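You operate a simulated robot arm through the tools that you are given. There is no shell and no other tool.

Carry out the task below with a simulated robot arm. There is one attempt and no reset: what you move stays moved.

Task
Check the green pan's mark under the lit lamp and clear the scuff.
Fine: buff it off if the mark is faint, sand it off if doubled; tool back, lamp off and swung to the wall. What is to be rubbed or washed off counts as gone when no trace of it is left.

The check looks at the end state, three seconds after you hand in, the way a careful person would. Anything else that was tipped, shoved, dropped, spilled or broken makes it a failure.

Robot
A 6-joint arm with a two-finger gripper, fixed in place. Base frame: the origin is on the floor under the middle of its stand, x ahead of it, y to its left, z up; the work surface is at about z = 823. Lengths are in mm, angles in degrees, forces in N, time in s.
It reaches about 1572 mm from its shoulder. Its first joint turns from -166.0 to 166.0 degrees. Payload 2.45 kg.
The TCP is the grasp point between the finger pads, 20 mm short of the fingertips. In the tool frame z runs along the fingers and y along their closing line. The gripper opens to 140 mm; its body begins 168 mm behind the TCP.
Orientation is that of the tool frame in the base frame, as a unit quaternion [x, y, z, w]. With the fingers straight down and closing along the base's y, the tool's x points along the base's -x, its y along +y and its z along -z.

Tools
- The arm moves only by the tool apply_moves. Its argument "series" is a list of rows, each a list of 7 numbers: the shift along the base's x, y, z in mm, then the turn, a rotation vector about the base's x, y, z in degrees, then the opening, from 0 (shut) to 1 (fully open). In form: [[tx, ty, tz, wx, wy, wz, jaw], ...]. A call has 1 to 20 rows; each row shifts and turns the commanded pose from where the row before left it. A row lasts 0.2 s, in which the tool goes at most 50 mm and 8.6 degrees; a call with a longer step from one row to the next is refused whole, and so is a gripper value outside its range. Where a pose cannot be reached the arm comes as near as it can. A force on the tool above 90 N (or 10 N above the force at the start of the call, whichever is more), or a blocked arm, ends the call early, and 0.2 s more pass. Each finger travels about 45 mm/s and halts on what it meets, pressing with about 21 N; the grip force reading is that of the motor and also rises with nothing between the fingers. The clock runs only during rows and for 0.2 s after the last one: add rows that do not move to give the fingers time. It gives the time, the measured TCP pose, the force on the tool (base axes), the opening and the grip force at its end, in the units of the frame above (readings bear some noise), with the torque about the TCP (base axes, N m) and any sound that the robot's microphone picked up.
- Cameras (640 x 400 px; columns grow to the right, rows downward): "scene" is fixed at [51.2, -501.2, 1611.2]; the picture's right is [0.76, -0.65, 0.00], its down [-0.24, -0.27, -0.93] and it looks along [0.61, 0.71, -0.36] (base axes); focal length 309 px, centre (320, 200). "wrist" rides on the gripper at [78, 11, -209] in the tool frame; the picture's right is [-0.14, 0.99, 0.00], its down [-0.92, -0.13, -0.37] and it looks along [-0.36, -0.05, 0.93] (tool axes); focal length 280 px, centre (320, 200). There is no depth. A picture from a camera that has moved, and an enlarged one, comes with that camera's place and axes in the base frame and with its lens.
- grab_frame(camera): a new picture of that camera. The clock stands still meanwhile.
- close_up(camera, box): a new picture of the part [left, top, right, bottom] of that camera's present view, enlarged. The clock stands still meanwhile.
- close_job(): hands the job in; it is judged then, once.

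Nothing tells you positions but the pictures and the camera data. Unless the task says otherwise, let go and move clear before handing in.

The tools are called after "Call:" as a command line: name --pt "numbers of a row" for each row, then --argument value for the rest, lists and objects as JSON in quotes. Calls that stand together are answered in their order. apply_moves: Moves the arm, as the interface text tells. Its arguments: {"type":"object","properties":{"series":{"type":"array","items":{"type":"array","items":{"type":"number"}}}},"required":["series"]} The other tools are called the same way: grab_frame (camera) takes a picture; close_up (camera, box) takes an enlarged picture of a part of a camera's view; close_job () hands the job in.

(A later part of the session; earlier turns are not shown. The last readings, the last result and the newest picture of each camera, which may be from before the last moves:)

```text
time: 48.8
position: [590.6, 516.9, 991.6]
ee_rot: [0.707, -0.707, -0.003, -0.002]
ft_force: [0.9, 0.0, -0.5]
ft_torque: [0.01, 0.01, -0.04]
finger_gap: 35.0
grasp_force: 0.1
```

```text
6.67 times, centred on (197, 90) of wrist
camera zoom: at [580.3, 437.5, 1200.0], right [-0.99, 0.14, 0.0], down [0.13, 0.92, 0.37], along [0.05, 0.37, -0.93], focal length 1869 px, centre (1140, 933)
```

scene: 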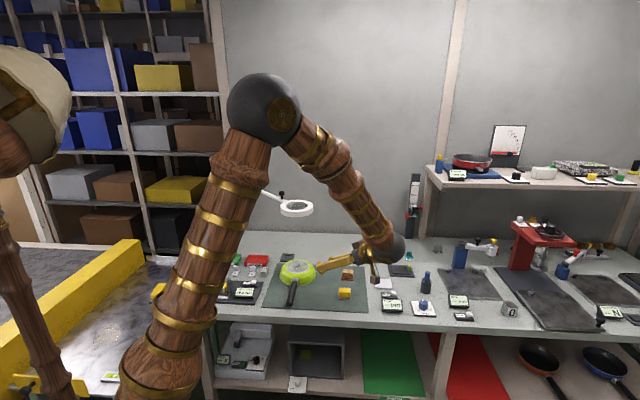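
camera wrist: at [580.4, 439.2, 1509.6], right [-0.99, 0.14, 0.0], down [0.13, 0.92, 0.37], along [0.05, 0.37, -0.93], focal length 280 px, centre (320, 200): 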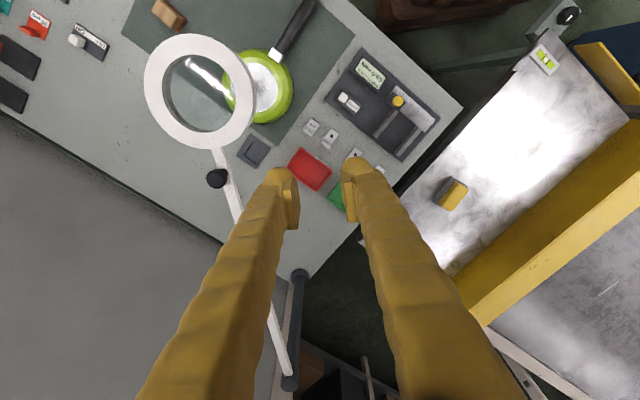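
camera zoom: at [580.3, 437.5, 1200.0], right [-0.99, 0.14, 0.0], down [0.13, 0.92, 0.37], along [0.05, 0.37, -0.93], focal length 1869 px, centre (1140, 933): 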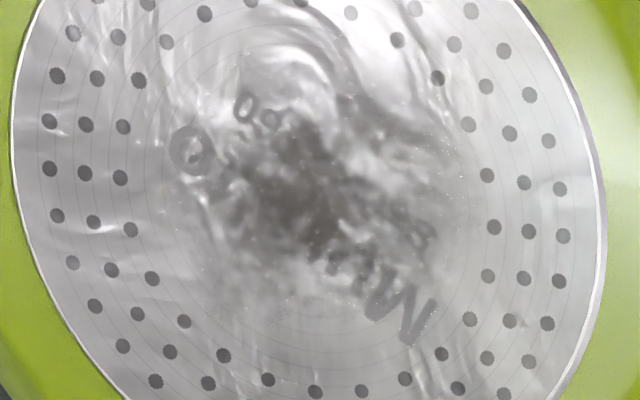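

The visible strokes (M, u, S, 60, o) are single, crisp and pale — no second, shifted copy. I'll take a reference from the scene camera too for comparison with the lamp away later.

Call:
close_up --camera "scene" --box '[278, 256, 318, 281]'

Call:
close_up --camera "wrist" --box '[176, 82, 212, 106]'

Call:
close_up --camera "wrist" --box '[120, 10, 280, 160]'

```text
16.00 times, centred on (298, 268) of scene
camera zoom: at [51.2, -501.2, 1611.2], right [0.76, -0.65, 0.0], down [-0.24, -0.27, -0.93], along [0.61, 0.71, -0.36], focal length 4937 px, centre (672, -896)
```

zoom: 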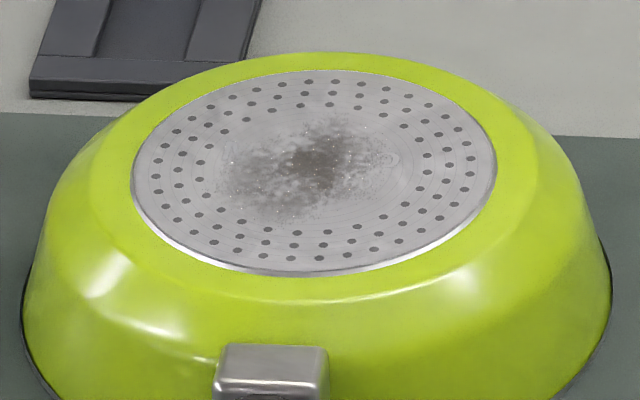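

```text
16.00 times, centred on (194, 94) of wrist
camera zoom: at [580.3, 437.5, 1200.0], right [-0.99, 0.14, 0.0], down [0.13, 0.92, 0.37], along [0.05, 0.37, -0.93], focal length 4486 px, centre (2336, 1896)
```

zoom: 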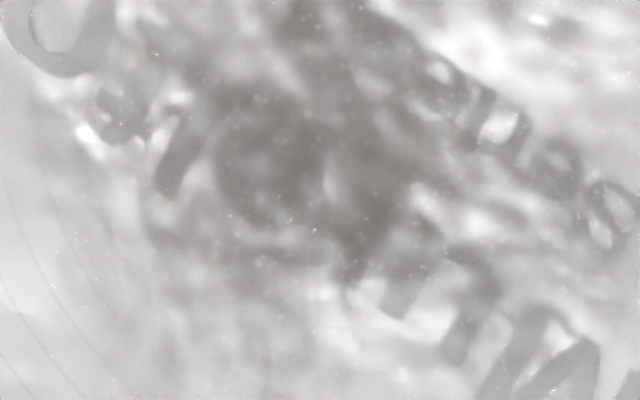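

```text
2.67 times, centred on (200, 85) of wrist
camera zoom: at [580.3, 437.5, 1200.0], right [-0.99, 0.14, 0.0], down [0.13, 0.92, 0.37], along [0.05, 0.37, -0.93], focal length 748 px, centre (640, 507)
```

zoom: 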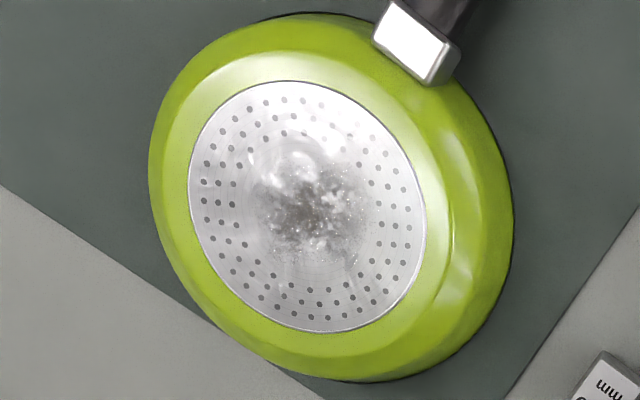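

The stamp reads as one single pale impression, so "faint" looks right; I'll compare again with the lamp away. Next I'll go back to the lamp knob to swing the lamp clear of the pan before any rubbing.

Call:
apply_moves --pt "0 0 45 0 0 -8.5 0.43" --pt "0 0 45 0 0 -8.5 0.43" --pt "0 0 45 0 0 -8.5 0.43" --pt "0 0 45 0 0 -8.5 0.43" --pt "0 0 45 0 0 -8.5 0.43" --pt "0 0 45 0 0 -8.5 0.43" --pt "0 0 40 0 0 -8.5 0.43" --pt "26 3 0 0 0 -8.5 0.43" --pt "26 3 0 0 0 -8.5 0.43" --pt "26 3 0 0 0 -8.5 0.43" --pt "9 0 0 0.55 -6.57 0 0.43" --pt "9 0 0 0.55 -6.57 0 0.43" --pt "9 0 0 0.55 -6.57 0 0.43" --pt "0 0 -40 0 0 0 0.43" --pt "0 0 0 0 0 0 0.43"

Call:
grab_frame --camera "wrist"

```text
time: 52.0
position: [695.4, 526.3, 1261.2]
ee_rot: [-0.044, 0.984, 0.008, 0.174]
ft_force: [0.6, 0.5, 0.0]
ft_torque: [-0.01, 0.02, -0.01]
finger_gap: 60.0
grasp_force: 0.1
```

```text
taken
camera wrist: at [549.8, 524.6, 1430.3], right [0.04, 1.0, 0.05], down [0.75, -0.06, 0.66], along [0.66, 0.01, -0.75], focal length 280 px, centre (320, 200)
```

wrist: 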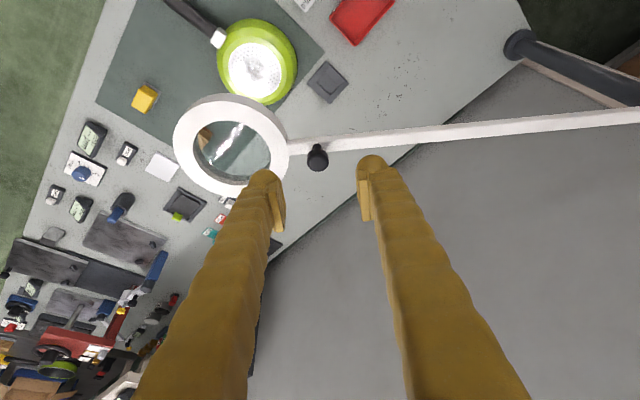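

The knob is aligned between the fingers. The pan base also glares nicely from here, so I'll zoom in once more before gripping.

Call:
close_up --camera "wrist" --box '[226, 42, 290, 98]'

Call:
close_up --camera "wrist" --box '[237, 58, 277, 83]'

Call:
apply_moves --pt "6 0 -35 0 0 0 0.43" --pt "7 0 -30 0 0 0 0.43" --pt "3 0.5 -16 0 0 0 0.43" --pt "0 0 0 0 0 0 0.2" --pt "0 0 0 0 0 0 0" --pt "0 0 0 0 0 0 0" --pt "0 0 0 0 0 0 0"

```text
7.14 times, centred on (258, 70) of wrist
camera zoom: at [549.8, 524.6, 1430.3], right [0.04, 1.0, 0.05], down [0.75, -0.06, 0.66], along [0.66, 0.01, -0.75], focal length 2003 px, centre (763, 1129)
```

zoom: 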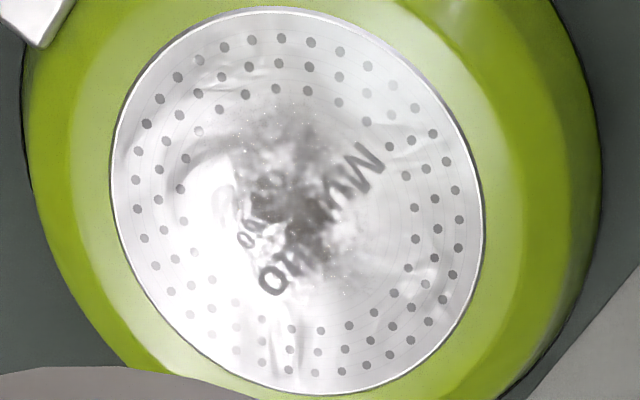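

```text
16.00 times, centred on (257, 70) of wrist
camera zoom: at [549.8, 524.6, 1430.3], right [0.04, 1.0, 0.05], down [0.75, -0.06, 0.66], along [0.66, 0.01, -0.75], focal length 4486 px, centre (1328, 2272)
```

zoom: 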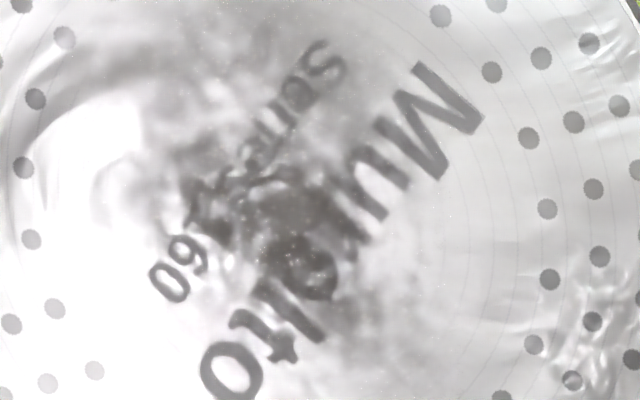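

```text
time: 53.6
position: [711.2, 526.6, 1179.2]
ee_rot: [-0.044, 0.984, 0.008, 0.173]
ft_force: [1.4, -11.8, -4.0]
ft_torque: [-0.13, -0.13, -0.22]
finger_gap: 21.5
grasp_force: 37.3
```

The maker's stamp is now clear: "Muralto / series 760", printed once, no ghosting. I've gripped the knob again; I'll swing the lamp back toward the wall (still on for now) along the same arc.

Call:
apply_moves --pt "16.7 -1.7 -0.5 0 0 2.3 0" --pt "16.6 1.0 0 0 0 2.3 0" --pt "16.6 1.7 0 0 0 2.3 0" --pt "16.5 2.4 0 0 0 2.3 0" --pt "16.4 2.9 0 0 0 2.3 0" --pt "0 0 0 0 0 0 0"

```text
time: 55.0
position: [792.9, 536.4, 1181.0]
ee_rot: [-0.142, 0.974, 0.026, 0.172]
ft_force: [-8.3, 31.4, 10.4]
ft_torque: [0.28, 0.04, 0.42]
finger_gap: 21.5
grasp_force: 45.3
```

Radial force built up inward; I'll correct inward by about 5 mm as I continue.

Call:
apply_moves --pt "15.4 6.2 0.5 0 0 2.3 0" --pt "15.8 6.5 0 0 0 2.3 0" --pt "15.9 4.9 0 0 0 2.3 0" --pt "15.7 5.6 0 0 0 2.3 0" --pt "0 0 0 0 0 0 0"

```text
time: 56.2
position: [858.1, 555.6, 1179.6]
ee_rot: [-0.219, 0.96, 0.039, 0.171]
ft_force: [17.8, -40.6, 18.0]
ft_torque: [-0.3, -0.32, -0.43]
finger_gap: 21.5
grasp_force: 45.0
```

Over-corrected; I'll ease back outward 2 mm in place and see how the force responds before going on.

Call:
apply_moves --pt "0.7 -1.9 0.8 0 0 0 0" --pt "0 0 0 0 0 0 0"

```text
time: 56.8
position: [858.0, 554.7, 1179.9]
ee_rot: [-0.219, 0.96, 0.039, 0.17]
ft_force: [13.7, -32.7, 7.9]
ft_torque: [-0.2, -0.25, -0.35]
finger_gap: 21.3
grasp_force: 44.7
```

Call:
apply_moves --pt "1.1 -2.8 0 0 0 0 0" --pt "0 0 0 0 0 0 0"

```text
time: 57.4
position: [856.8, 554.2, 1180.9]
ee_rot: [-0.22, 0.96, 0.04, 0.169]
ft_force: [-5.3, 12.3, 3.7]
ft_torque: [0.04, 0.08, 0.22]
finger_gap: 21.4
grasp_force: 45.1
```

Force is back to small. Continuing along the arc in shorter calls.

Call:
apply_moves --pt "15.2 6.9 0 0 0 2.3 0" --pt "15.2 6.8 0 0 0 2.3 0" --pt "14.9 7.5 0 0 0 2.3 0" --pt "0 0 0 0 0 0 0"

```text
time: 58.4
position: [902.9, 574.3, 1181.0]
ee_rot: [-0.278, 0.945, 0.05, 0.166]
ft_force: [-12.4, 23.4, -1.7]
ft_torque: [0.27, -0.04, 0.36]
finger_gap: 21.6
grasp_force: 45.2
```

Call:
apply_moves --pt "14.1 8.9 0 0 0 2.3 0" --pt "14.3 8.6 0 0 0 2.3 0" --pt "13.9 9.2 0 0 0 2.3 0" --pt "0 0 0 0 0 0 0"

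```text
time: 59.4
position: [945.8, 599.3, 1179.9]
ee_rot: [-0.334, 0.927, 0.059, 0.163]
ft_force: [-15.0, 22.2, -11.5]
ft_torque: [-0.16, 0.44, 0.37]
finger_gap: 21.5
grasp_force: 44.6
```

Call:
apply_moves --pt "13.0 10.5 -0.7 0 0 2.3 0" --pt "13.1 10.2 0 0 0 2.3 0" --pt "0 0 0 0 0 0 0"

Call:
grab_frame --camera "scene"

Call:
grab_frame --camera "wrist"

```text
time: 60.2
position: [972.0, 620.1, 1182.2]
ee_rot: [-0.371, 0.912, 0.067, 0.16]
ft_force: [-43.5, -13.4, 0.7]
ft_torque: [-0.23, 0.46, 0.28]
finger_gap: 21.7
grasp_force: 45.3
```

```text
taken
```

scene: 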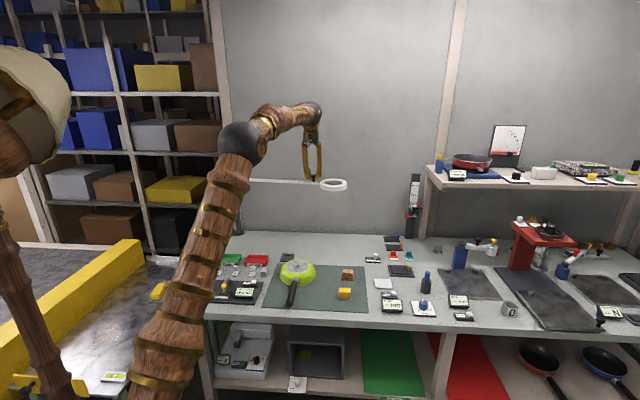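

```text
taken
camera wrist: at [860.6, 527.0, 1351.4], right [-0.6, 0.8, 0.05], down [0.62, 0.42, 0.66], along [0.51, 0.43, -0.75], focal length 280 px, centre (320, 200)
```

wrist: 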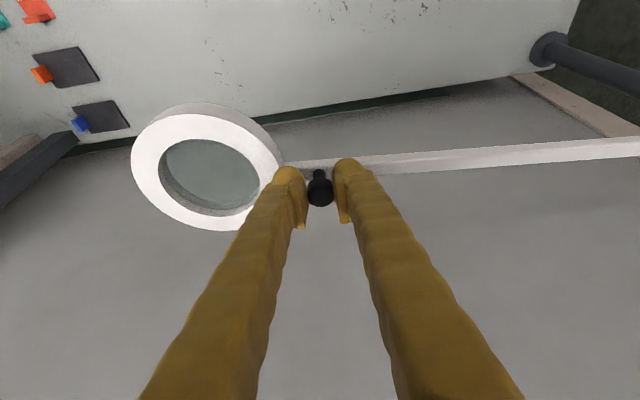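

The lamp has reached a firm stop right where it was parked originally, so it's fully at the wall. I'll relax the push slightly, release, and back off.

Call:
apply_moves --pt "-1.6 -1.2 0 0 0 0 0" --pt "0 0 0 0 0 0 0.2" --pt "0 0 0 0 0 0 0.4" --pt "0 0 0 0 0 0 0.43" --pt "-5 -5 25 0 0 0 0.43" --pt "-10 -10 40 0 0 0 0.43" --pt "-20 -20 30 0 0 0 0.43" --pt "-30 -30 0 0 0 0 0.43"

Call:
grab_frame --camera "scene"

Call:
close_up --camera "scene" --box '[220, 160, 380, 260]'

```text
time: 62.0
position: [904.9, 553.4, 1276.8]
ee_rot: [-0.369, 0.913, 0.066, 0.161]
ft_force: [0.5, -0.3, -0.7]
ft_torque: [-0.01, 0.04, 0.02]
finger_gap: 60.1
grasp_force: 0.0
```

```text
taken
```

scene: 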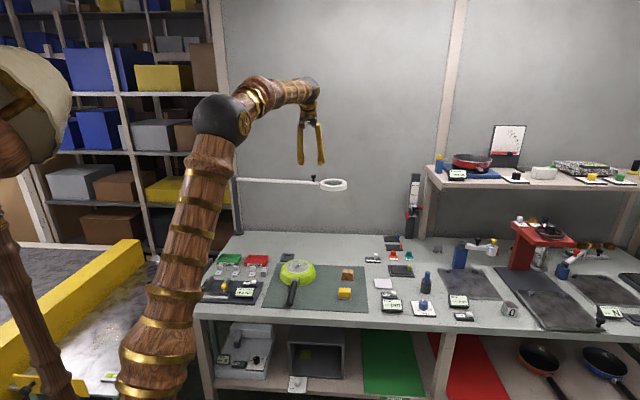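

```text
4.00 times, centred on (300, 210) of scene
camera zoom: at [51.2, -501.2, 1611.2], right [0.76, -0.65, 0.0], down [-0.24, -0.27, -0.93], along [0.61, 0.71, -0.36], focal length 1234 px, centre (400, 160)
```

zoom: 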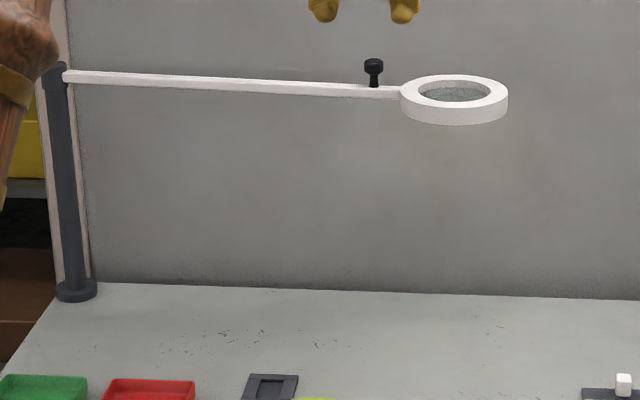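

The lamp is back exactly at its parked place. Now I'll return to the same glare viewpoint to compare the base without the lamp over it.

Call:
apply_moves --pt "-42 -5.4 -3.1 0 0 -7.8 0.43" --pt "-42 -5.4 -3.1 0 0 -7.8 0.43" --pt "-42 -5.4 -3.1 0 0 -7.8 0.43" --pt "-42 -5.4 -3.1 0 0 -7.8 0.43" --pt "-42 -5.4 -3.1 0 0 -7.9 0.43" --pt "0 0 0 0 0 0 0.43"

Call:
grab_frame --camera "wrist"

Call:
close_up --camera "wrist" --box '[226, 42, 290, 98]'

Call:
close_up --camera "wrist" --box '[237, 58, 277, 83]'

Call:
close_up --camera "scene" --box '[278, 256, 318, 281]'

```text
time: 63.4
position: [695.8, 527.9, 1260.0]
ee_rot: [-0.044, 0.984, 0.009, 0.175]
ft_force: [0.7, -0.2, 0.2]
ft_torque: [0.0, 0.04, 0.01]
finger_gap: 60.3
grasp_force: 0.1
```

```text
taken
camera wrist: at [550.2, 526.2, 1429.5], right [0.04, 1.0, 0.05], down [0.75, -0.06, 0.66], along [0.66, 0.01, -0.75], focal length 280 px, centre (320, 200)
```

wrist: 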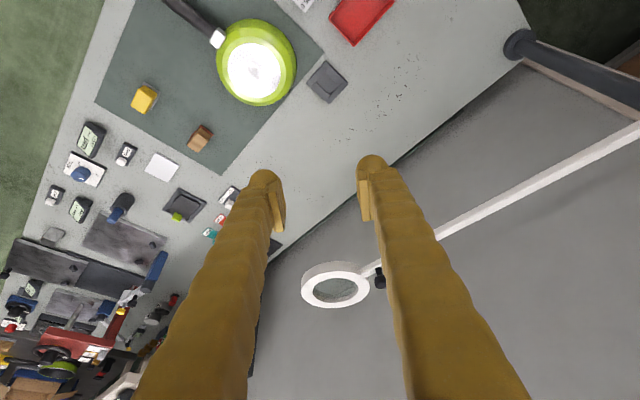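

```text
7.14 times, centred on (258, 70) of wrist
camera zoom: at [550.2, 526.2, 1429.5], right [0.04, 1.0, 0.05], down [0.75, -0.06, 0.66], along [0.66, 0.01, -0.75], focal length 2003 px, centre (763, 1129)
```

zoom: 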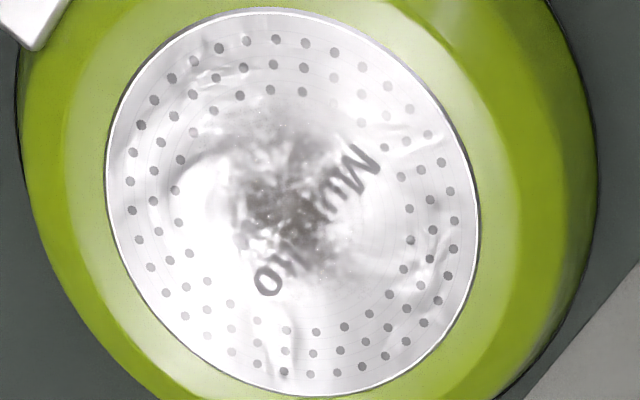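

```text
16.00 times, centred on (257, 70) of wrist
camera zoom: at [550.2, 526.2, 1429.5], right [0.04, 1.0, 0.05], down [0.75, -0.06, 0.66], along [0.66, 0.01, -0.75], focal length 4486 px, centre (1328, 2272)
```

zoom: 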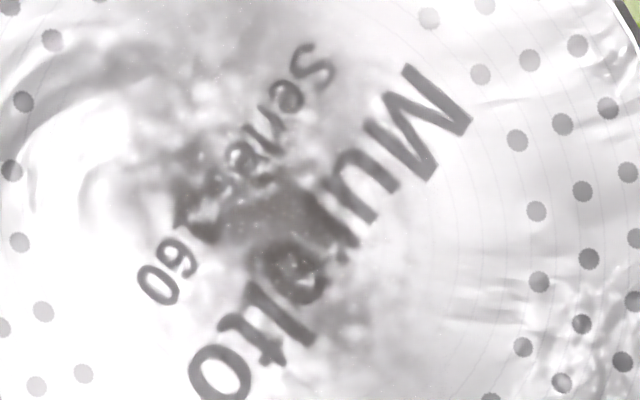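

```text
16.00 times, centred on (298, 268) of scene
camera zoom: at [51.2, -501.2, 1611.2], right [0.76, -0.65, 0.0], down [-0.24, -0.27, -0.93], along [0.61, 0.71, -0.36], focal length 4937 px, centre (672, -896)
```

zoom: 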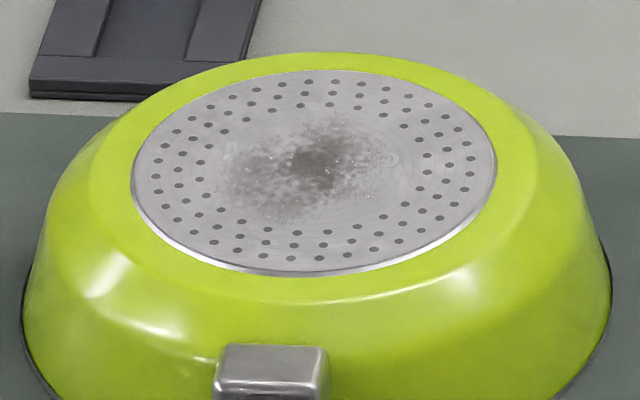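

The stamp looks the same without the lamp, so I want one clean straight-down look at the base and scuff. Moving the camera directly above the pan.

Call:
apply_moves --pt "15 -20 -20 -0.55 6.57 0 0.43" --pt "15 -20 -30 -0.55 6.57 0 0.43" --pt "15 -20 -35 -0.55 6.57 0 0.43" --pt "16 -20 -40 0 0 0 0.43" --pt "16 -20 -40 0 0 0 0.43" --pt "16 -20 -40 0 0 0 0.43" --pt "0 0 -14 0 0 0 0.43" --pt "0 0 0 0 0 0 0.43"

Call:
grab_frame --camera "wrist"

Call:
close_up --camera "wrist" --box '[255, 40, 385, 130]'

Call:
close_up --camera "wrist" --box '[290, 65, 350, 105]'

```text
time: 65.2
position: [789.0, 407.3, 1039.3]
ee_rot: [-0.043, 0.999, 0.002, 0.002]
ft_force: [0.0, -0.4, -0.1]
ft_torque: [0.02, -0.03, 0.0]
finger_gap: 60.2
grasp_force: 0.1
```

```text
taken
camera wrist: at [709.0, 410.4, 1248.4], right [0.05, 1.0, 0.0], down [0.93, -0.05, 0.37], along [0.37, -0.02, -0.93], focal length 280 px, centre (320, 200)
```

wrist: 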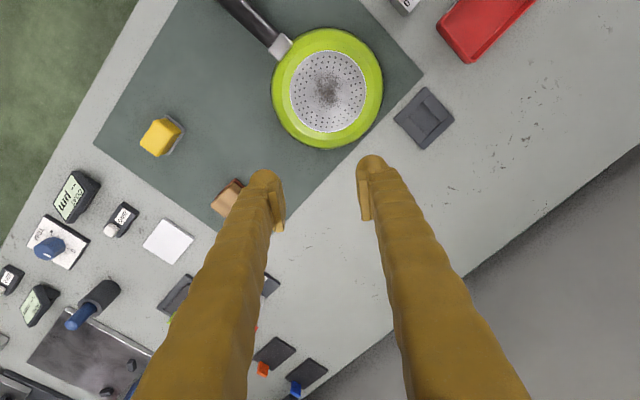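

```text
4.44 times, centred on (320, 85) of wrist
camera zoom: at [709.0, 410.4, 1248.4], right [0.05, 1.0, 0.0], down [0.93, -0.05, 0.37], along [0.37, -0.02, -0.93], focal length 1246 px, centre (320, 711)
```

zoom: 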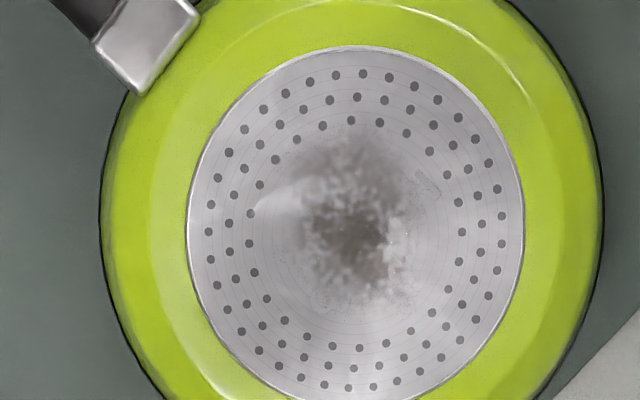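

```text
10.00 times, centred on (320, 85) of wrist
camera zoom: at [709.0, 410.4, 1248.4], right [0.05, 1.0, 0.0], down [0.93, -0.05, 0.37], along [0.37, -0.02, -0.93], focal length 2804 px, centre (320, 1350)
```

zoom: 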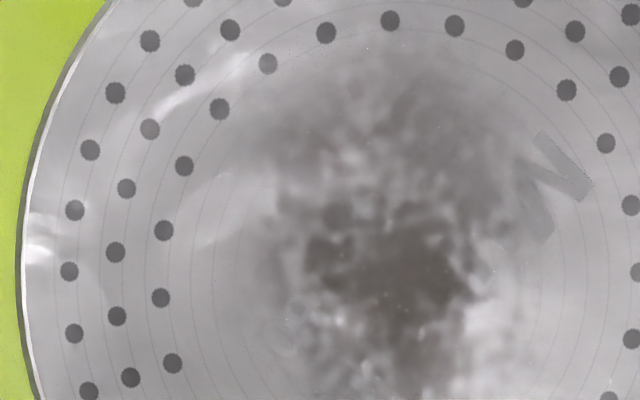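

With or without the lamp, the maker's stamp is a single pale impression with no doubled outline → "faint", so the scuff should be buffed. Now I'll examine the two blocks closely to tell the buffing pad from the sanding block.

Call:
close_up --camera "wrist" --box '[130, 105, 200, 165]'

Call:
close_up --camera "wrist" --box '[200, 165, 262, 225]'

Call:
close_up --camera "scene" --box '[334, 282, 358, 304]'

Call:
close_up --camera "scene" --box '[336, 262, 360, 284]'

```text
6.67 times, centred on (165, 135) of wrist
camera zoom: at [709.0, 410.4, 1248.4], right [0.05, 1.0, 0.0], down [0.93, -0.05, 0.37], along [0.37, -0.02, -0.93], focal length 1869 px, centre (1353, 633)
```

zoom: 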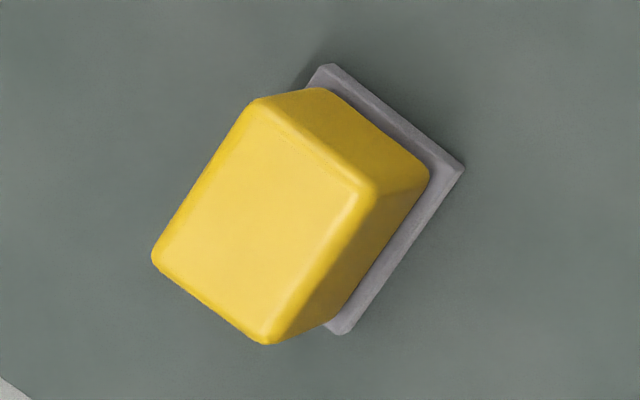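

```text
6.67 times, centred on (231, 195) of wrist
camera zoom: at [709.0, 410.4, 1248.4], right [0.05, 1.0, 0.0], down [0.93, -0.05, 0.37], along [0.37, -0.02, -0.93], focal length 1869 px, centre (913, 233)
```

zoom: 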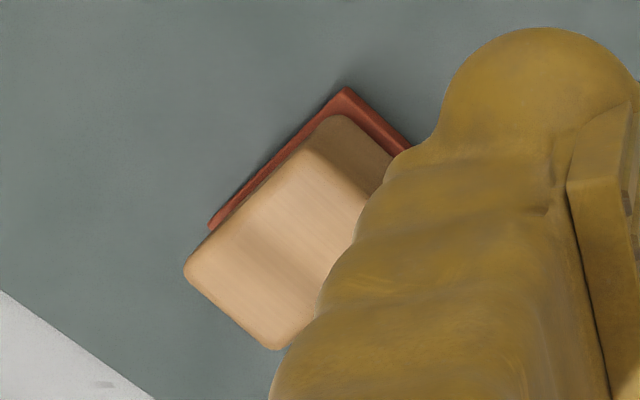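

```text
16.00 times, centred on (346, 293) of scene
camera zoom: at [51.2, -501.2, 1611.2], right [0.76, -0.65, 0.0], down [-0.24, -0.27, -0.93], along [0.61, 0.71, -0.36], focal length 4937 px, centre (-96, -1288)
```

zoom: 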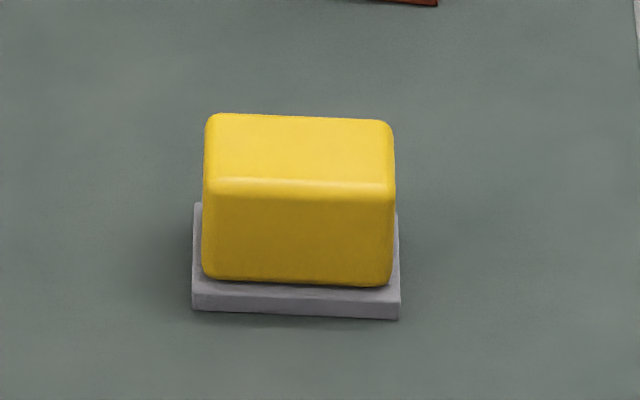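

```text
16.00 times, centred on (348, 273) of scene
camera zoom: at [51.2, -501.2, 1611.2], right [0.76, -0.65, 0.0], down [-0.24, -0.27, -0.93], along [0.61, 0.71, -0.36], focal length 4937 px, centre (-128, -968)
```

zoom: 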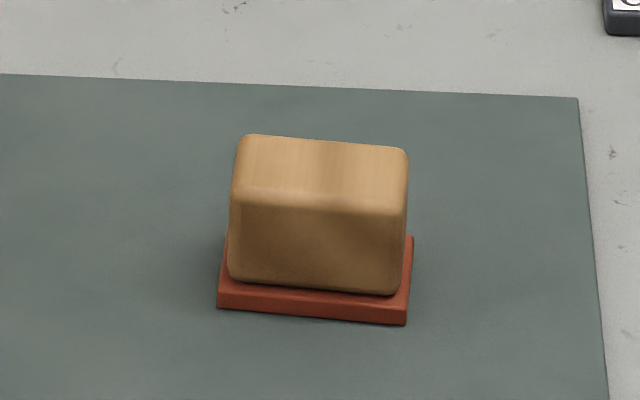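

The wood block carries red abrasive paper (sander); the yellow one has a grey felt pad (buffer). I take the yellow block at about (759, 181), 46 × 30 mm, aligned with the bench; I'll go above it with fingers closing across its short side.

Call:
apply_moves --pt "-5 -38 -5 0 0 -8.3 0.43" --pt "-5 -38 -5 0 0 -8.3 0.43" --pt "-5 -38 -10 0 0 -8.3 0.43" --pt "-5 -38 -20 0 0 -8.3 0.43" --pt "-5 -38 -20 0 0 -8.3 0.43" --pt "-4.5 -36 -20 0 0 -8.3 0.43" --pt "0 0 -9 0 0 0 0.43" --pt "0 0 0 0 0 0 0.43"

Call:
grab_frame --camera "wrist"

Call:
grab_frame --camera "scene"

```text
time: 67.0
position: [760.2, 180.2, 951.3]
ee_rot: [0.381, 0.925, 0.001, 0.003]
ft_force: [0.1, 0.2, -0.7]
ft_torque: [0.01, 0.01, -0.03]
finger_gap: 60.2
grasp_force: 0.1
```

```text
taken
camera wrist: at [710.3, 244.2, 1160.6], right [0.8, 0.61, 0.0], down [0.56, -0.74, 0.37], along [0.23, -0.29, -0.93], focal length 280 px, centre (320, 200)
```

wrist: 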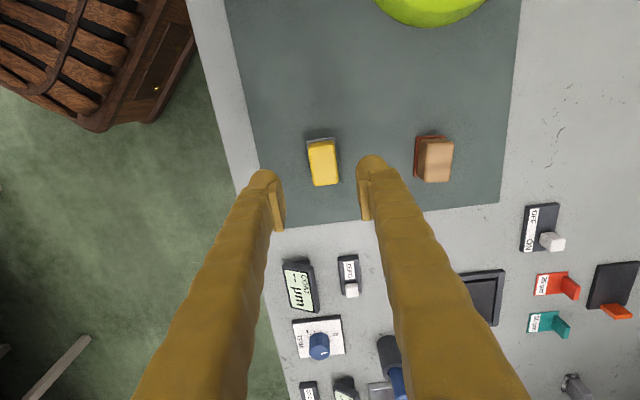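

```text
taken
```

scene: 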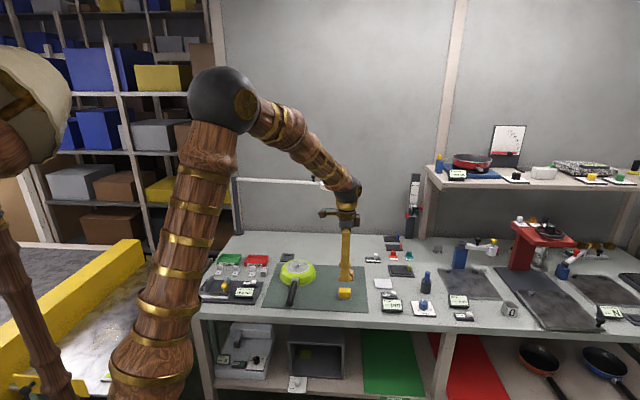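

Call:
close_up --camera "wrist" --box '[290, 120, 370, 200]'

```text
5.00 times, centred on (330, 160) of wrist
camera zoom: at [710.3, 244.2, 1160.6], right [0.8, 0.61, 0.0], down [0.56, -0.74, 0.37], along [0.23, -0.29, -0.93], focal length 1402 px, centre (270, 400)
```

zoom: 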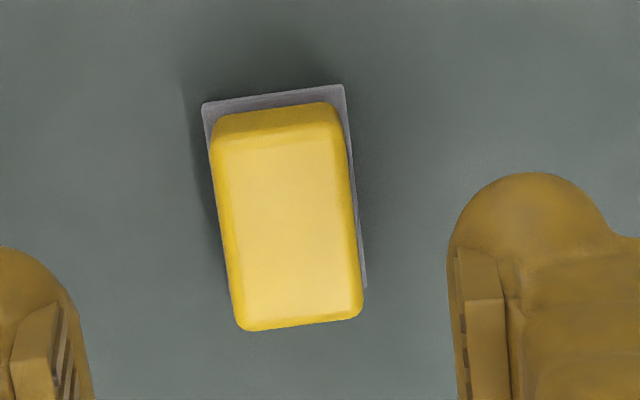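

Block is about 5 mm off toward the wall side; I'll correct and descend to grip height.

Call:
apply_moves --pt "2 4.9 -30 0 0 0 0.43" --pt "0 0 -30 0 0 0 0.43" --pt "0 0 0 0 0 0 0.43"

Call:
grab_frame --camera "wrist"

Call:
close_up --camera "scene" --box '[310, 255, 390, 315]'

```text
time: 67.8
position: [761.3, 186.9, 891.9]
ee_rot: [0.381, 0.925, 0.001, 0.003]
ft_force: [0.4, -0.2, 0.3]
ft_torque: [-0.03, 0.03, -0.01]
finger_gap: 60.2
grasp_force: 0.1
```

```text
taken
camera wrist: at [712.1, 250.0, 1100.8], right [0.8, 0.61, 0.0], down [0.56, -0.74, 0.37], along [0.23, -0.29, -0.93], focal length 280 px, centre (320, 200)
```

wrist: 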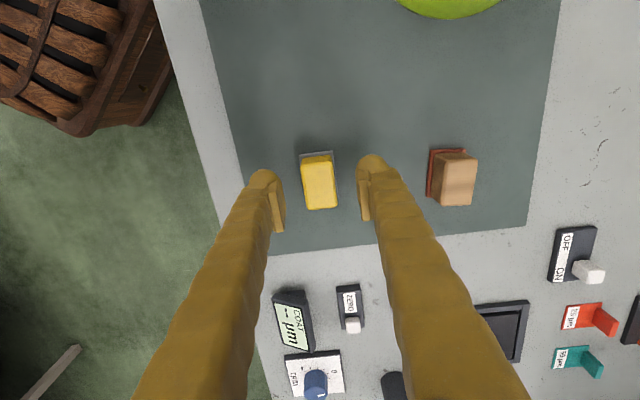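

```text
6.67 times, centred on (350, 285) of scene
camera zoom: at [51.2, -501.2, 1611.2], right [0.76, -0.65, 0.0], down [-0.24, -0.27, -0.93], along [0.61, 0.71, -0.36], focal length 2057 px, centre (120, -367)
```

zoom: 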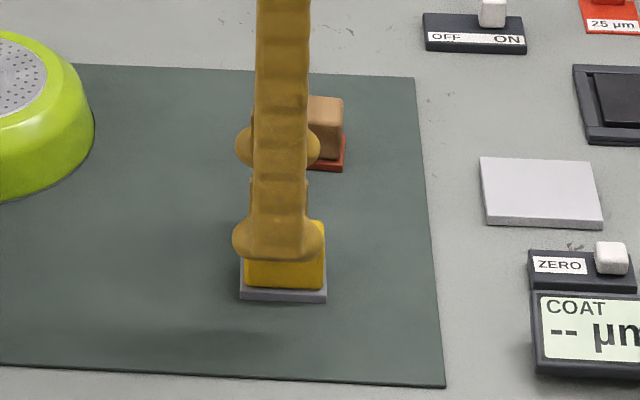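

Centred well. Descending the last 36 mm and closing on the yellow block.

Call:
apply_moves --pt "0 0 -20 0 0 0 0.43" --pt "0 0 -15 0 0 0 0.43" --pt "0 0 0 0 0 0 0.43"

Call:
close_up --camera "scene" --box '[310, 255, 390, 315]'

Call:
close_up --camera "wrist" --box '[240, 130, 400, 240]'

```text
time: 68.6
position: [761.1, 186.1, 856.6]
ee_rot: [0.381, 0.925, 0.0, 0.003]
ft_force: [-0.9, 0.2, 0.3]
ft_torque: [-0.01, 0.03, 0.01]
finger_gap: 60.4
grasp_force: 0.0
```

```text
6.67 times, centred on (350, 285) of scene
camera zoom: at [51.2, -501.2, 1611.2], right [0.76, -0.65, 0.0], down [-0.24, -0.27, -0.93], along [0.61, 0.71, -0.36], focal length 2057 px, centre (120, -367)
```

zoom: 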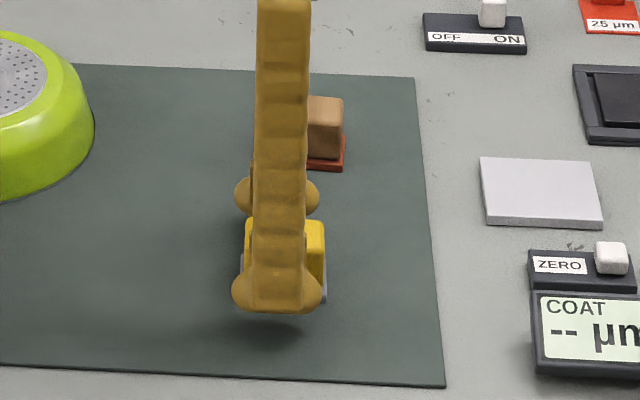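

```text
3.64 times, centred on (320, 185) of wrist
camera zoom: at [712.4, 249.7, 1065.4], right [0.8, 0.61, 0.0], down [0.56, -0.74, 0.37], along [0.23, -0.29, -0.93], focal length 1020 px, centre (320, 254)
```

zoom: 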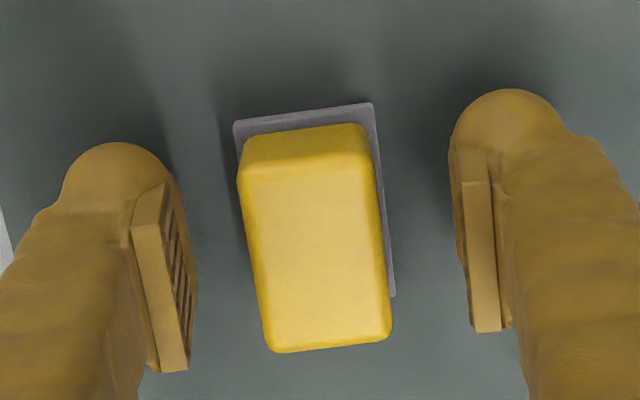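

Block sits ~2.5 mm toward the left finger; I'll shift to centre so closing doesn't drag it, then grip.

Call:
apply_moves --pt "-1.8 -1.8 0 0 0 0 0.43" --pt "0 0 0 0 0 0 0.3" --pt "0 0 0 0 0 0 0.1" --pt "0 0 0 0 0 0 0.1" --pt "0 0 0 0 0 0 0.1"

Call:
close_up --camera "wrist" --box '[240, 130, 400, 240]'

Call:
close_up --camera "scene" --box '[310, 255, 390, 315]'

```text
time: 69.8
position: [757.8, 185.1, 856.1]
ee_rot: [0.382, 0.924, 0.001, 0.003]
ft_force: [1.2, 0.5, -0.2]
ft_torque: [0.01, -0.05, -0.02]
finger_gap: 29.2
grasp_force: 21.5
```

```text
3.64 times, centred on (320, 185) of wrist
camera zoom: at [710.6, 247.8, 1065.5], right [0.8, 0.61, 0.0], down [0.56, -0.74, 0.37], along [0.23, -0.29, -0.93], focal length 1020 px, centre (320, 254)
```

zoom: 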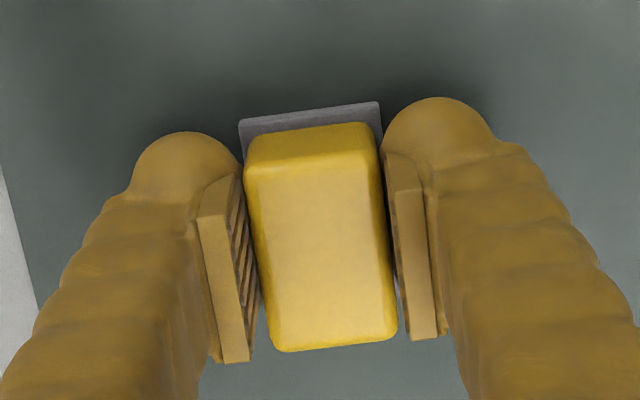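

```text
6.67 times, centred on (350, 285) of scene
camera zoom: at [51.2, -501.2, 1611.2], right [0.76, -0.65, 0.0], down [-0.24, -0.27, -0.93], along [0.61, 0.71, -0.36], focal length 2057 px, centre (120, -367)
```

zoom: 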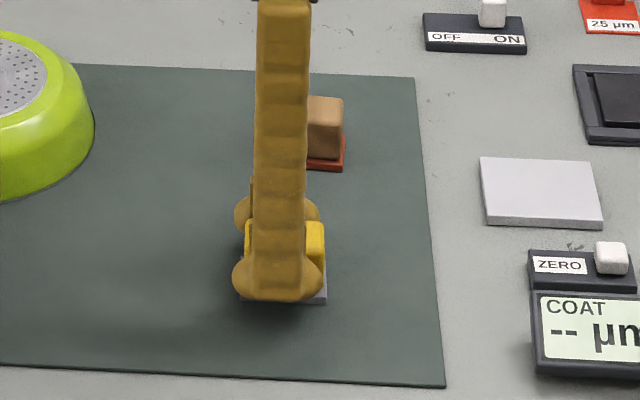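

Block is held (gap 29 mm). I'll let the grip build, lift, and check it comes up cleanly.

Call:
apply_moves --pt "0 0 0 0 0 0 0.05" --pt "0 0 0 0 0 0 0.05" --pt "0 0 10 0 0 0 0.05" --pt "0 0 30 0 0 0 0.05" --pt "0 0 40 0 0 0 0.05" --pt "0 0 40 0 0 0 0.05" --pt "0 0 0 0 0 0 0.05"

Call:
close_up --camera "scene" --box '[300, 220, 400, 315]'

Call:
grab_frame --camera "wrist"

```text
time: 71.4
position: [758.1, 185.7, 977.6]
ee_rot: [0.381, 0.925, 0.001, 0.003]
ft_force: [1.2, 0.4, -0.1]
ft_torque: [0.0, 0.03, -0.02]
finger_gap: 28.9
grasp_force: 21.3
```

```text
4.21 times, centred on (350, 268) of scene
camera zoom: at [51.2, -501.2, 1611.2], right [0.76, -0.65, 0.0], down [-0.24, -0.27, -0.93], along [0.61, 0.71, -0.36], focal length 1299 px, centre (194, -84)
```

zoom: 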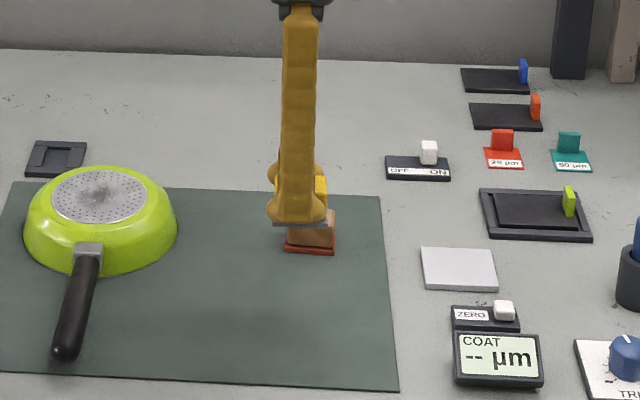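

```text
taken
camera wrist: at [710.0, 248.1, 1185.3], right [0.8, 0.61, 0.0], down [0.56, -0.74, 0.37], along [0.23, -0.29, -0.93], focal length 280 px, centre (320, 200)
```

wrist: 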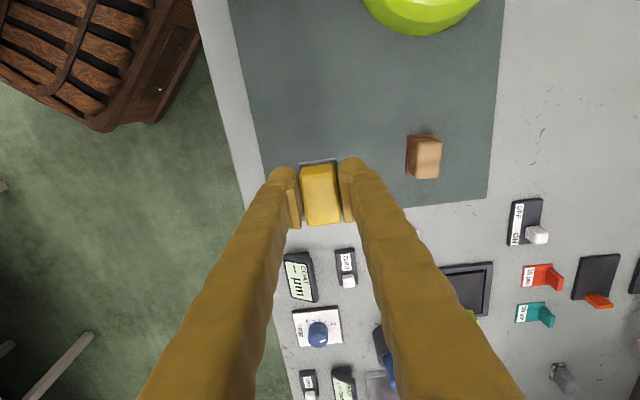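

The buffer is lifted cleanly. Moving above the pan's base (710, 420) at safe height.

Call:
apply_moves --pt "-9 45 0 0 0 0 0.05" --pt "-9 45 0 0 0 0 0.05" --pt "-9 45 0 0 0 0 0.05" --pt "-9 45 0 0 0 0 0.05" --pt "-10 45 0 0 0 0 0.05" --pt "-1 9 -20 0 0 0 0.05" --pt "0 0 -20 0 0 0 0.05" --pt "0 0 0 0 0 0 0.05"

Call:
close_up --camera "scene" --box '[250, 210, 350, 290]'

Call:
grab_frame --camera "wrist"

```text
time: 73.2
position: [711.3, 418.2, 935.8]
ee_rot: [0.381, 0.925, -0.001, 0.004]
ft_force: [0.4, 0.1, -2.0]
ft_torque: [0.01, -0.02, 0.0]
finger_gap: 29.0
grasp_force: 21.3
```

```text
5.00 times, centred on (300, 250) of scene
camera zoom: at [51.2, -501.2, 1611.2], right [0.76, -0.65, 0.0], down [-0.24, -0.27, -0.93], along [0.61, 0.71, -0.36], focal length 1543 px, centre (420, -50)
```

zoom: 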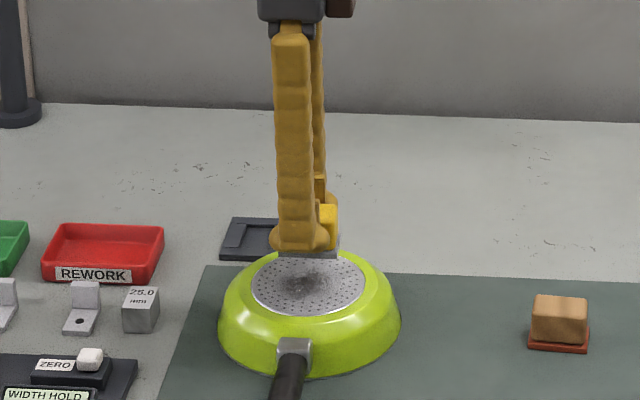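

```text
taken
camera wrist: at [663.5, 481.7, 1145.1], right [0.8, 0.61, 0.0], down [0.56, -0.74, 0.37], along [0.23, -0.29, -0.93], focal length 280 px, centre (320, 200)
```

wrist: 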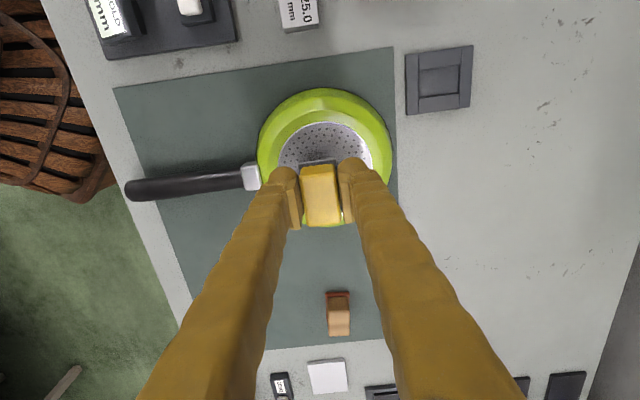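

Aligned over the scuff. Lowering gently to find contact.

Call:
apply_moves --pt "0 2 -10 0 0 0 0.05" --pt "0 0 -6 0 0 0 0.05" --pt "0 0 0 0 0 0 0.05"

Call:
close_up --camera "scene" --box '[270, 235, 330, 285]'

```text
time: 74.0
position: [712.0, 420.5, 920.8]
ee_rot: [0.381, 0.924, 0.001, 0.003]
ft_force: [0.3, -0.3, -0.3]
ft_torque: [-0.02, -0.04, -0.02]
finger_gap: 28.9
grasp_force: 21.1
```

```text
8.00 times, centred on (300, 260) of scene
camera zoom: at [51.2, -501.2, 1611.2], right [0.76, -0.65, 0.0], down [-0.24, -0.27, -0.93], along [0.61, 0.71, -0.36], focal length 2468 px, centre (480, -280)
```

zoom: 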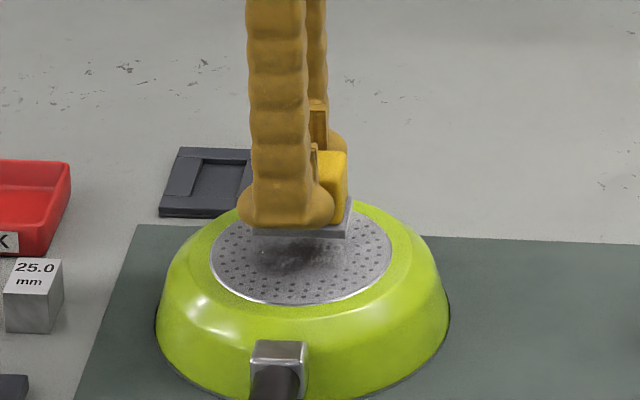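

Call:
apply_moves --pt "0 0 -5 0 0 0 0.05" --pt "0 0 -4 0 0 0 0.05" --pt "0 0 0 0 0 0 0.05"

Call:
close_up --camera "scene" --box '[270, 235, 330, 285]'

```text
time: 74.8
position: [712.6, 420.8, 910.5]
ee_rot: [0.381, 0.925, 0.0, 0.003]
ft_force: [-0.1, -0.9, -1.0]
ft_torque: [0.0, -0.01, 0.02]
finger_gap: 29.3
grasp_force: 21.1
```

```text
8.00 times, centred on (300, 260) of scene
camera zoom: at [51.2, -501.2, 1611.2], right [0.76, -0.65, 0.0], down [-0.24, -0.27, -0.93], along [0.61, 0.71, -0.36], focal length 2468 px, centre (480, -280)
```

zoom: 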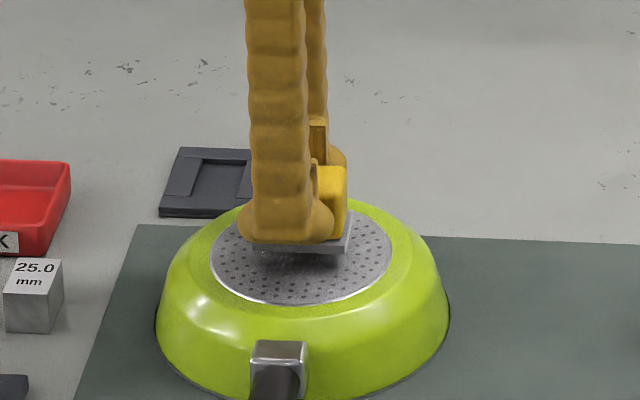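

Call:
apply_moves --pt "0 0 -4 0 0 0 0.05" --pt "0 0 -3 0 0 0 0.05" --pt "0 0 0 0 0 0 0.05"

Call:
apply_moves --pt "0 0 -2 0 0 0 0.05" --pt "0 0 0 0 0 0 0.05"

Call:
close_up --camera "scene" --box '[270, 235, 330, 285]'

```text
time: 75.6
position: [712.5, 421.0, 905.6]
ee_rot: [0.381, 0.925, 0.0, 0.003]
ft_force: [0.3, 0.4, -1.1]
ft_torque: [0.01, -0.02, -0.03]
finger_gap: 28.9
grasp_force: 21.1
```

```text
time: 76.2
position: [713.1, 420.8, 901.7]
ee_rot: [0.381, 0.924, 0.001, 0.003]
ft_force: [0.8, 0.2, -1.3]
ft_torque: [0.01, -0.03, 0.0]
finger_gap: 28.9
grasp_force: 21.5
```

```text
8.00 times, centred on (300, 260) of scene
camera zoom: at [51.2, -501.2, 1611.2], right [0.76, -0.65, 0.0], down [-0.24, -0.27, -0.93], along [0.61, 0.71, -0.36], focal length 2468 px, centre (480, -280)
```

zoom: 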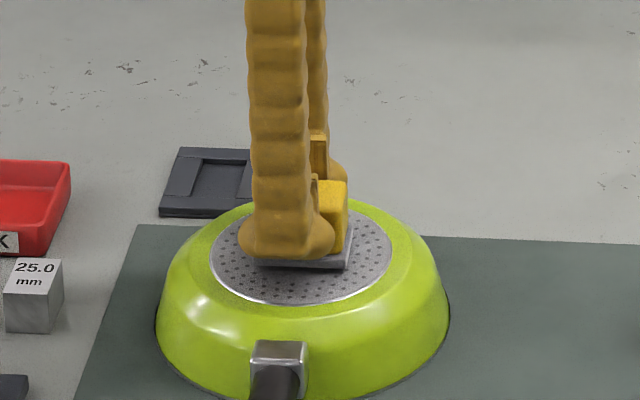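

Still no contact force; continuing in 2 mm steps.

Call:
apply_moves --pt "0 0 -2 0 0 0 0.05" --pt "0 0 0 0 0 0 0.05"

Call:
apply_moves --pt "0 0 -1.5 0 0 0 0.05" --pt "0 0 0 0 0 0 0.05"

Call:
apply_moves --pt "0 0 -1.5 0 0 0 0.05" --pt "0 0 0 0 0 0 0.05"

```text
time: 76.8
position: [712.3, 421.1, 900.9]
ee_rot: [0.381, 0.925, 0.001, 0.003]
ft_force: [0.2, 0.2, -0.3]
ft_torque: [0.0, -0.01, 0.02]
finger_gap: 29.0
grasp_force: 21.4
```

```text
time: 77.4
position: [711.8, 419.8, 900.0]
ee_rot: [0.381, 0.925, 0.0, 0.003]
ft_force: [-0.4, 0.1, -1.4]
ft_torque: [0.0, -0.02, 0.04]
finger_gap: 29.0
grasp_force: 21.1
```

```text
time: 78.0
position: [713.1, 421.5, 899.6]
ee_rot: [0.382, 0.924, 0.0, 0.003]
ft_force: [-2.3, -1.4, 17.4]
ft_torque: [-0.09, 0.02, -0.01]
finger_gap: 29.0
grasp_force: 20.5
```

Contact at TCP z ≈ 899.6 with 17 N. I'll ease off a little and try a short test stroke while watching the pan.

Call:
apply_moves --pt "0 0 0.6 0 0 0 0.05" --pt "7 -7 0 0 0 0 0.05" --pt "7 -7 0 0 0 0 0.05" --pt "-7 7 0 0 0 0 0.05" --pt "-7 7 0 0 0 0 0.05" --pt "-7 7 0 0 0 0 0.05" --pt "-7 7 0 0 0 0 0.05" --pt "7 -7 0 0 0 0 0.05" --pt "7 -7 0 0 0 0 0.05"

Call:
close_up --camera "scene" --box '[270, 235, 330, 285]'

Call:
grab_frame --camera "wrist"

```text
time: 80.0
position: [712.2, 422.0, 897.4]
ee_rot: [0.381, 0.925, 0.0, 0.003]
ft_force: [-2.9, 3.1, 9.1]
ft_torque: [0.1, 0.09, 0.0]
finger_gap: 28.7
grasp_force: 20.3
```

```text
8.00 times, centred on (300, 260) of scene
camera zoom: at [51.2, -501.2, 1611.2], right [0.76, -0.65, 0.0], down [-0.24, -0.27, -0.93], along [0.61, 0.71, -0.36], focal length 2468 px, centre (480, -280)
```

zoom: 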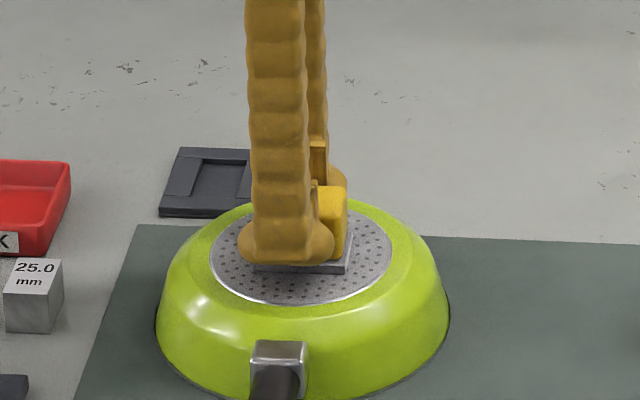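

```text
taken
camera wrist: at [663.4, 484.2, 1107.2], right [0.8, 0.61, 0.0], down [0.56, -0.74, 0.37], along [0.23, -0.29, -0.93], focal length 280 px, centre (320, 200)
```

wrist: 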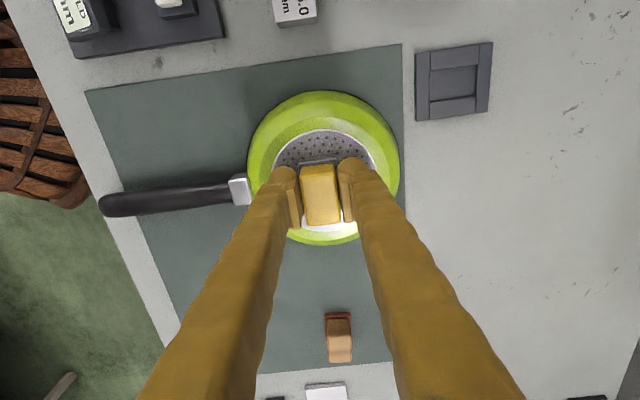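

The pan didn't move and force is steady (~9 N down, ~4 N sideways). I'll do a wider raster over the scuff.

Call:
apply_moves --pt "10 -10 0 0 0 0 0.05" --pt "4 -4 0 0 0 0 0.05" --pt "-10 10 0 0 0 0 0.05" --pt "-10 10 0 0 0 0 0.05" --pt "-8 8 0 0 0 0 0.05" --pt "5.7 5.7 0 0 0 0 0.05" --pt "10 -10 0 0 0 0 0.05" --pt "10 -10 0 0 0 0 0.05" --pt "8 -8 0 0 0 0 0.05" --pt "5.7 5.7 0 0 0 0 0.05" --pt "-10 10 0 0 0 0 0.05" --pt "-10 10 0 0 0 0 0.05" --pt "-8 8 0 0 0 0 0.05" --pt "10 -10 0 0 0 0 0.05" --pt "4 -4 0 0 0 0 0.05" --pt "-5.7 -5.7 0 0 0 0 0.05" --pt "-5.7 -5.7 0 0 0 0 0.05"

Call:
close_up --camera "scene" --box '[270, 235, 330, 285]'

```text
time: 83.6
position: [712.4, 420.5, 897.1]
ee_rot: [0.381, 0.924, 0.0, 0.003]
ft_force: [2.6, 3.2, 9.8]
ft_torque: [0.07, -0.08, -0.03]
finger_gap: 29.0
grasp_force: 20.6
```

```text
8.00 times, centred on (300, 260) of scene
camera zoom: at [51.2, -501.2, 1611.2], right [0.76, -0.65, 0.0], down [-0.24, -0.27, -0.93], along [0.61, 0.71, -0.36], focal length 2468 px, centre (480, -280)
```

zoom: 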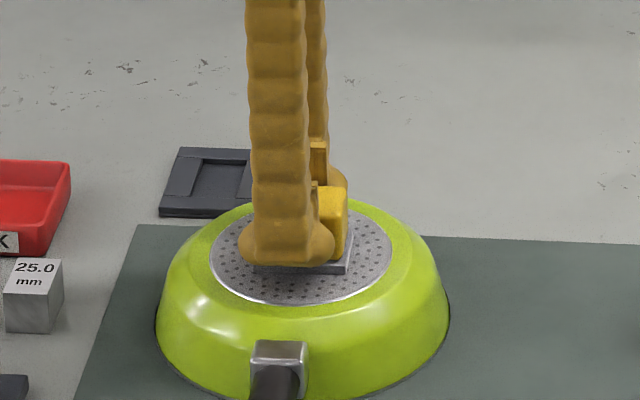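

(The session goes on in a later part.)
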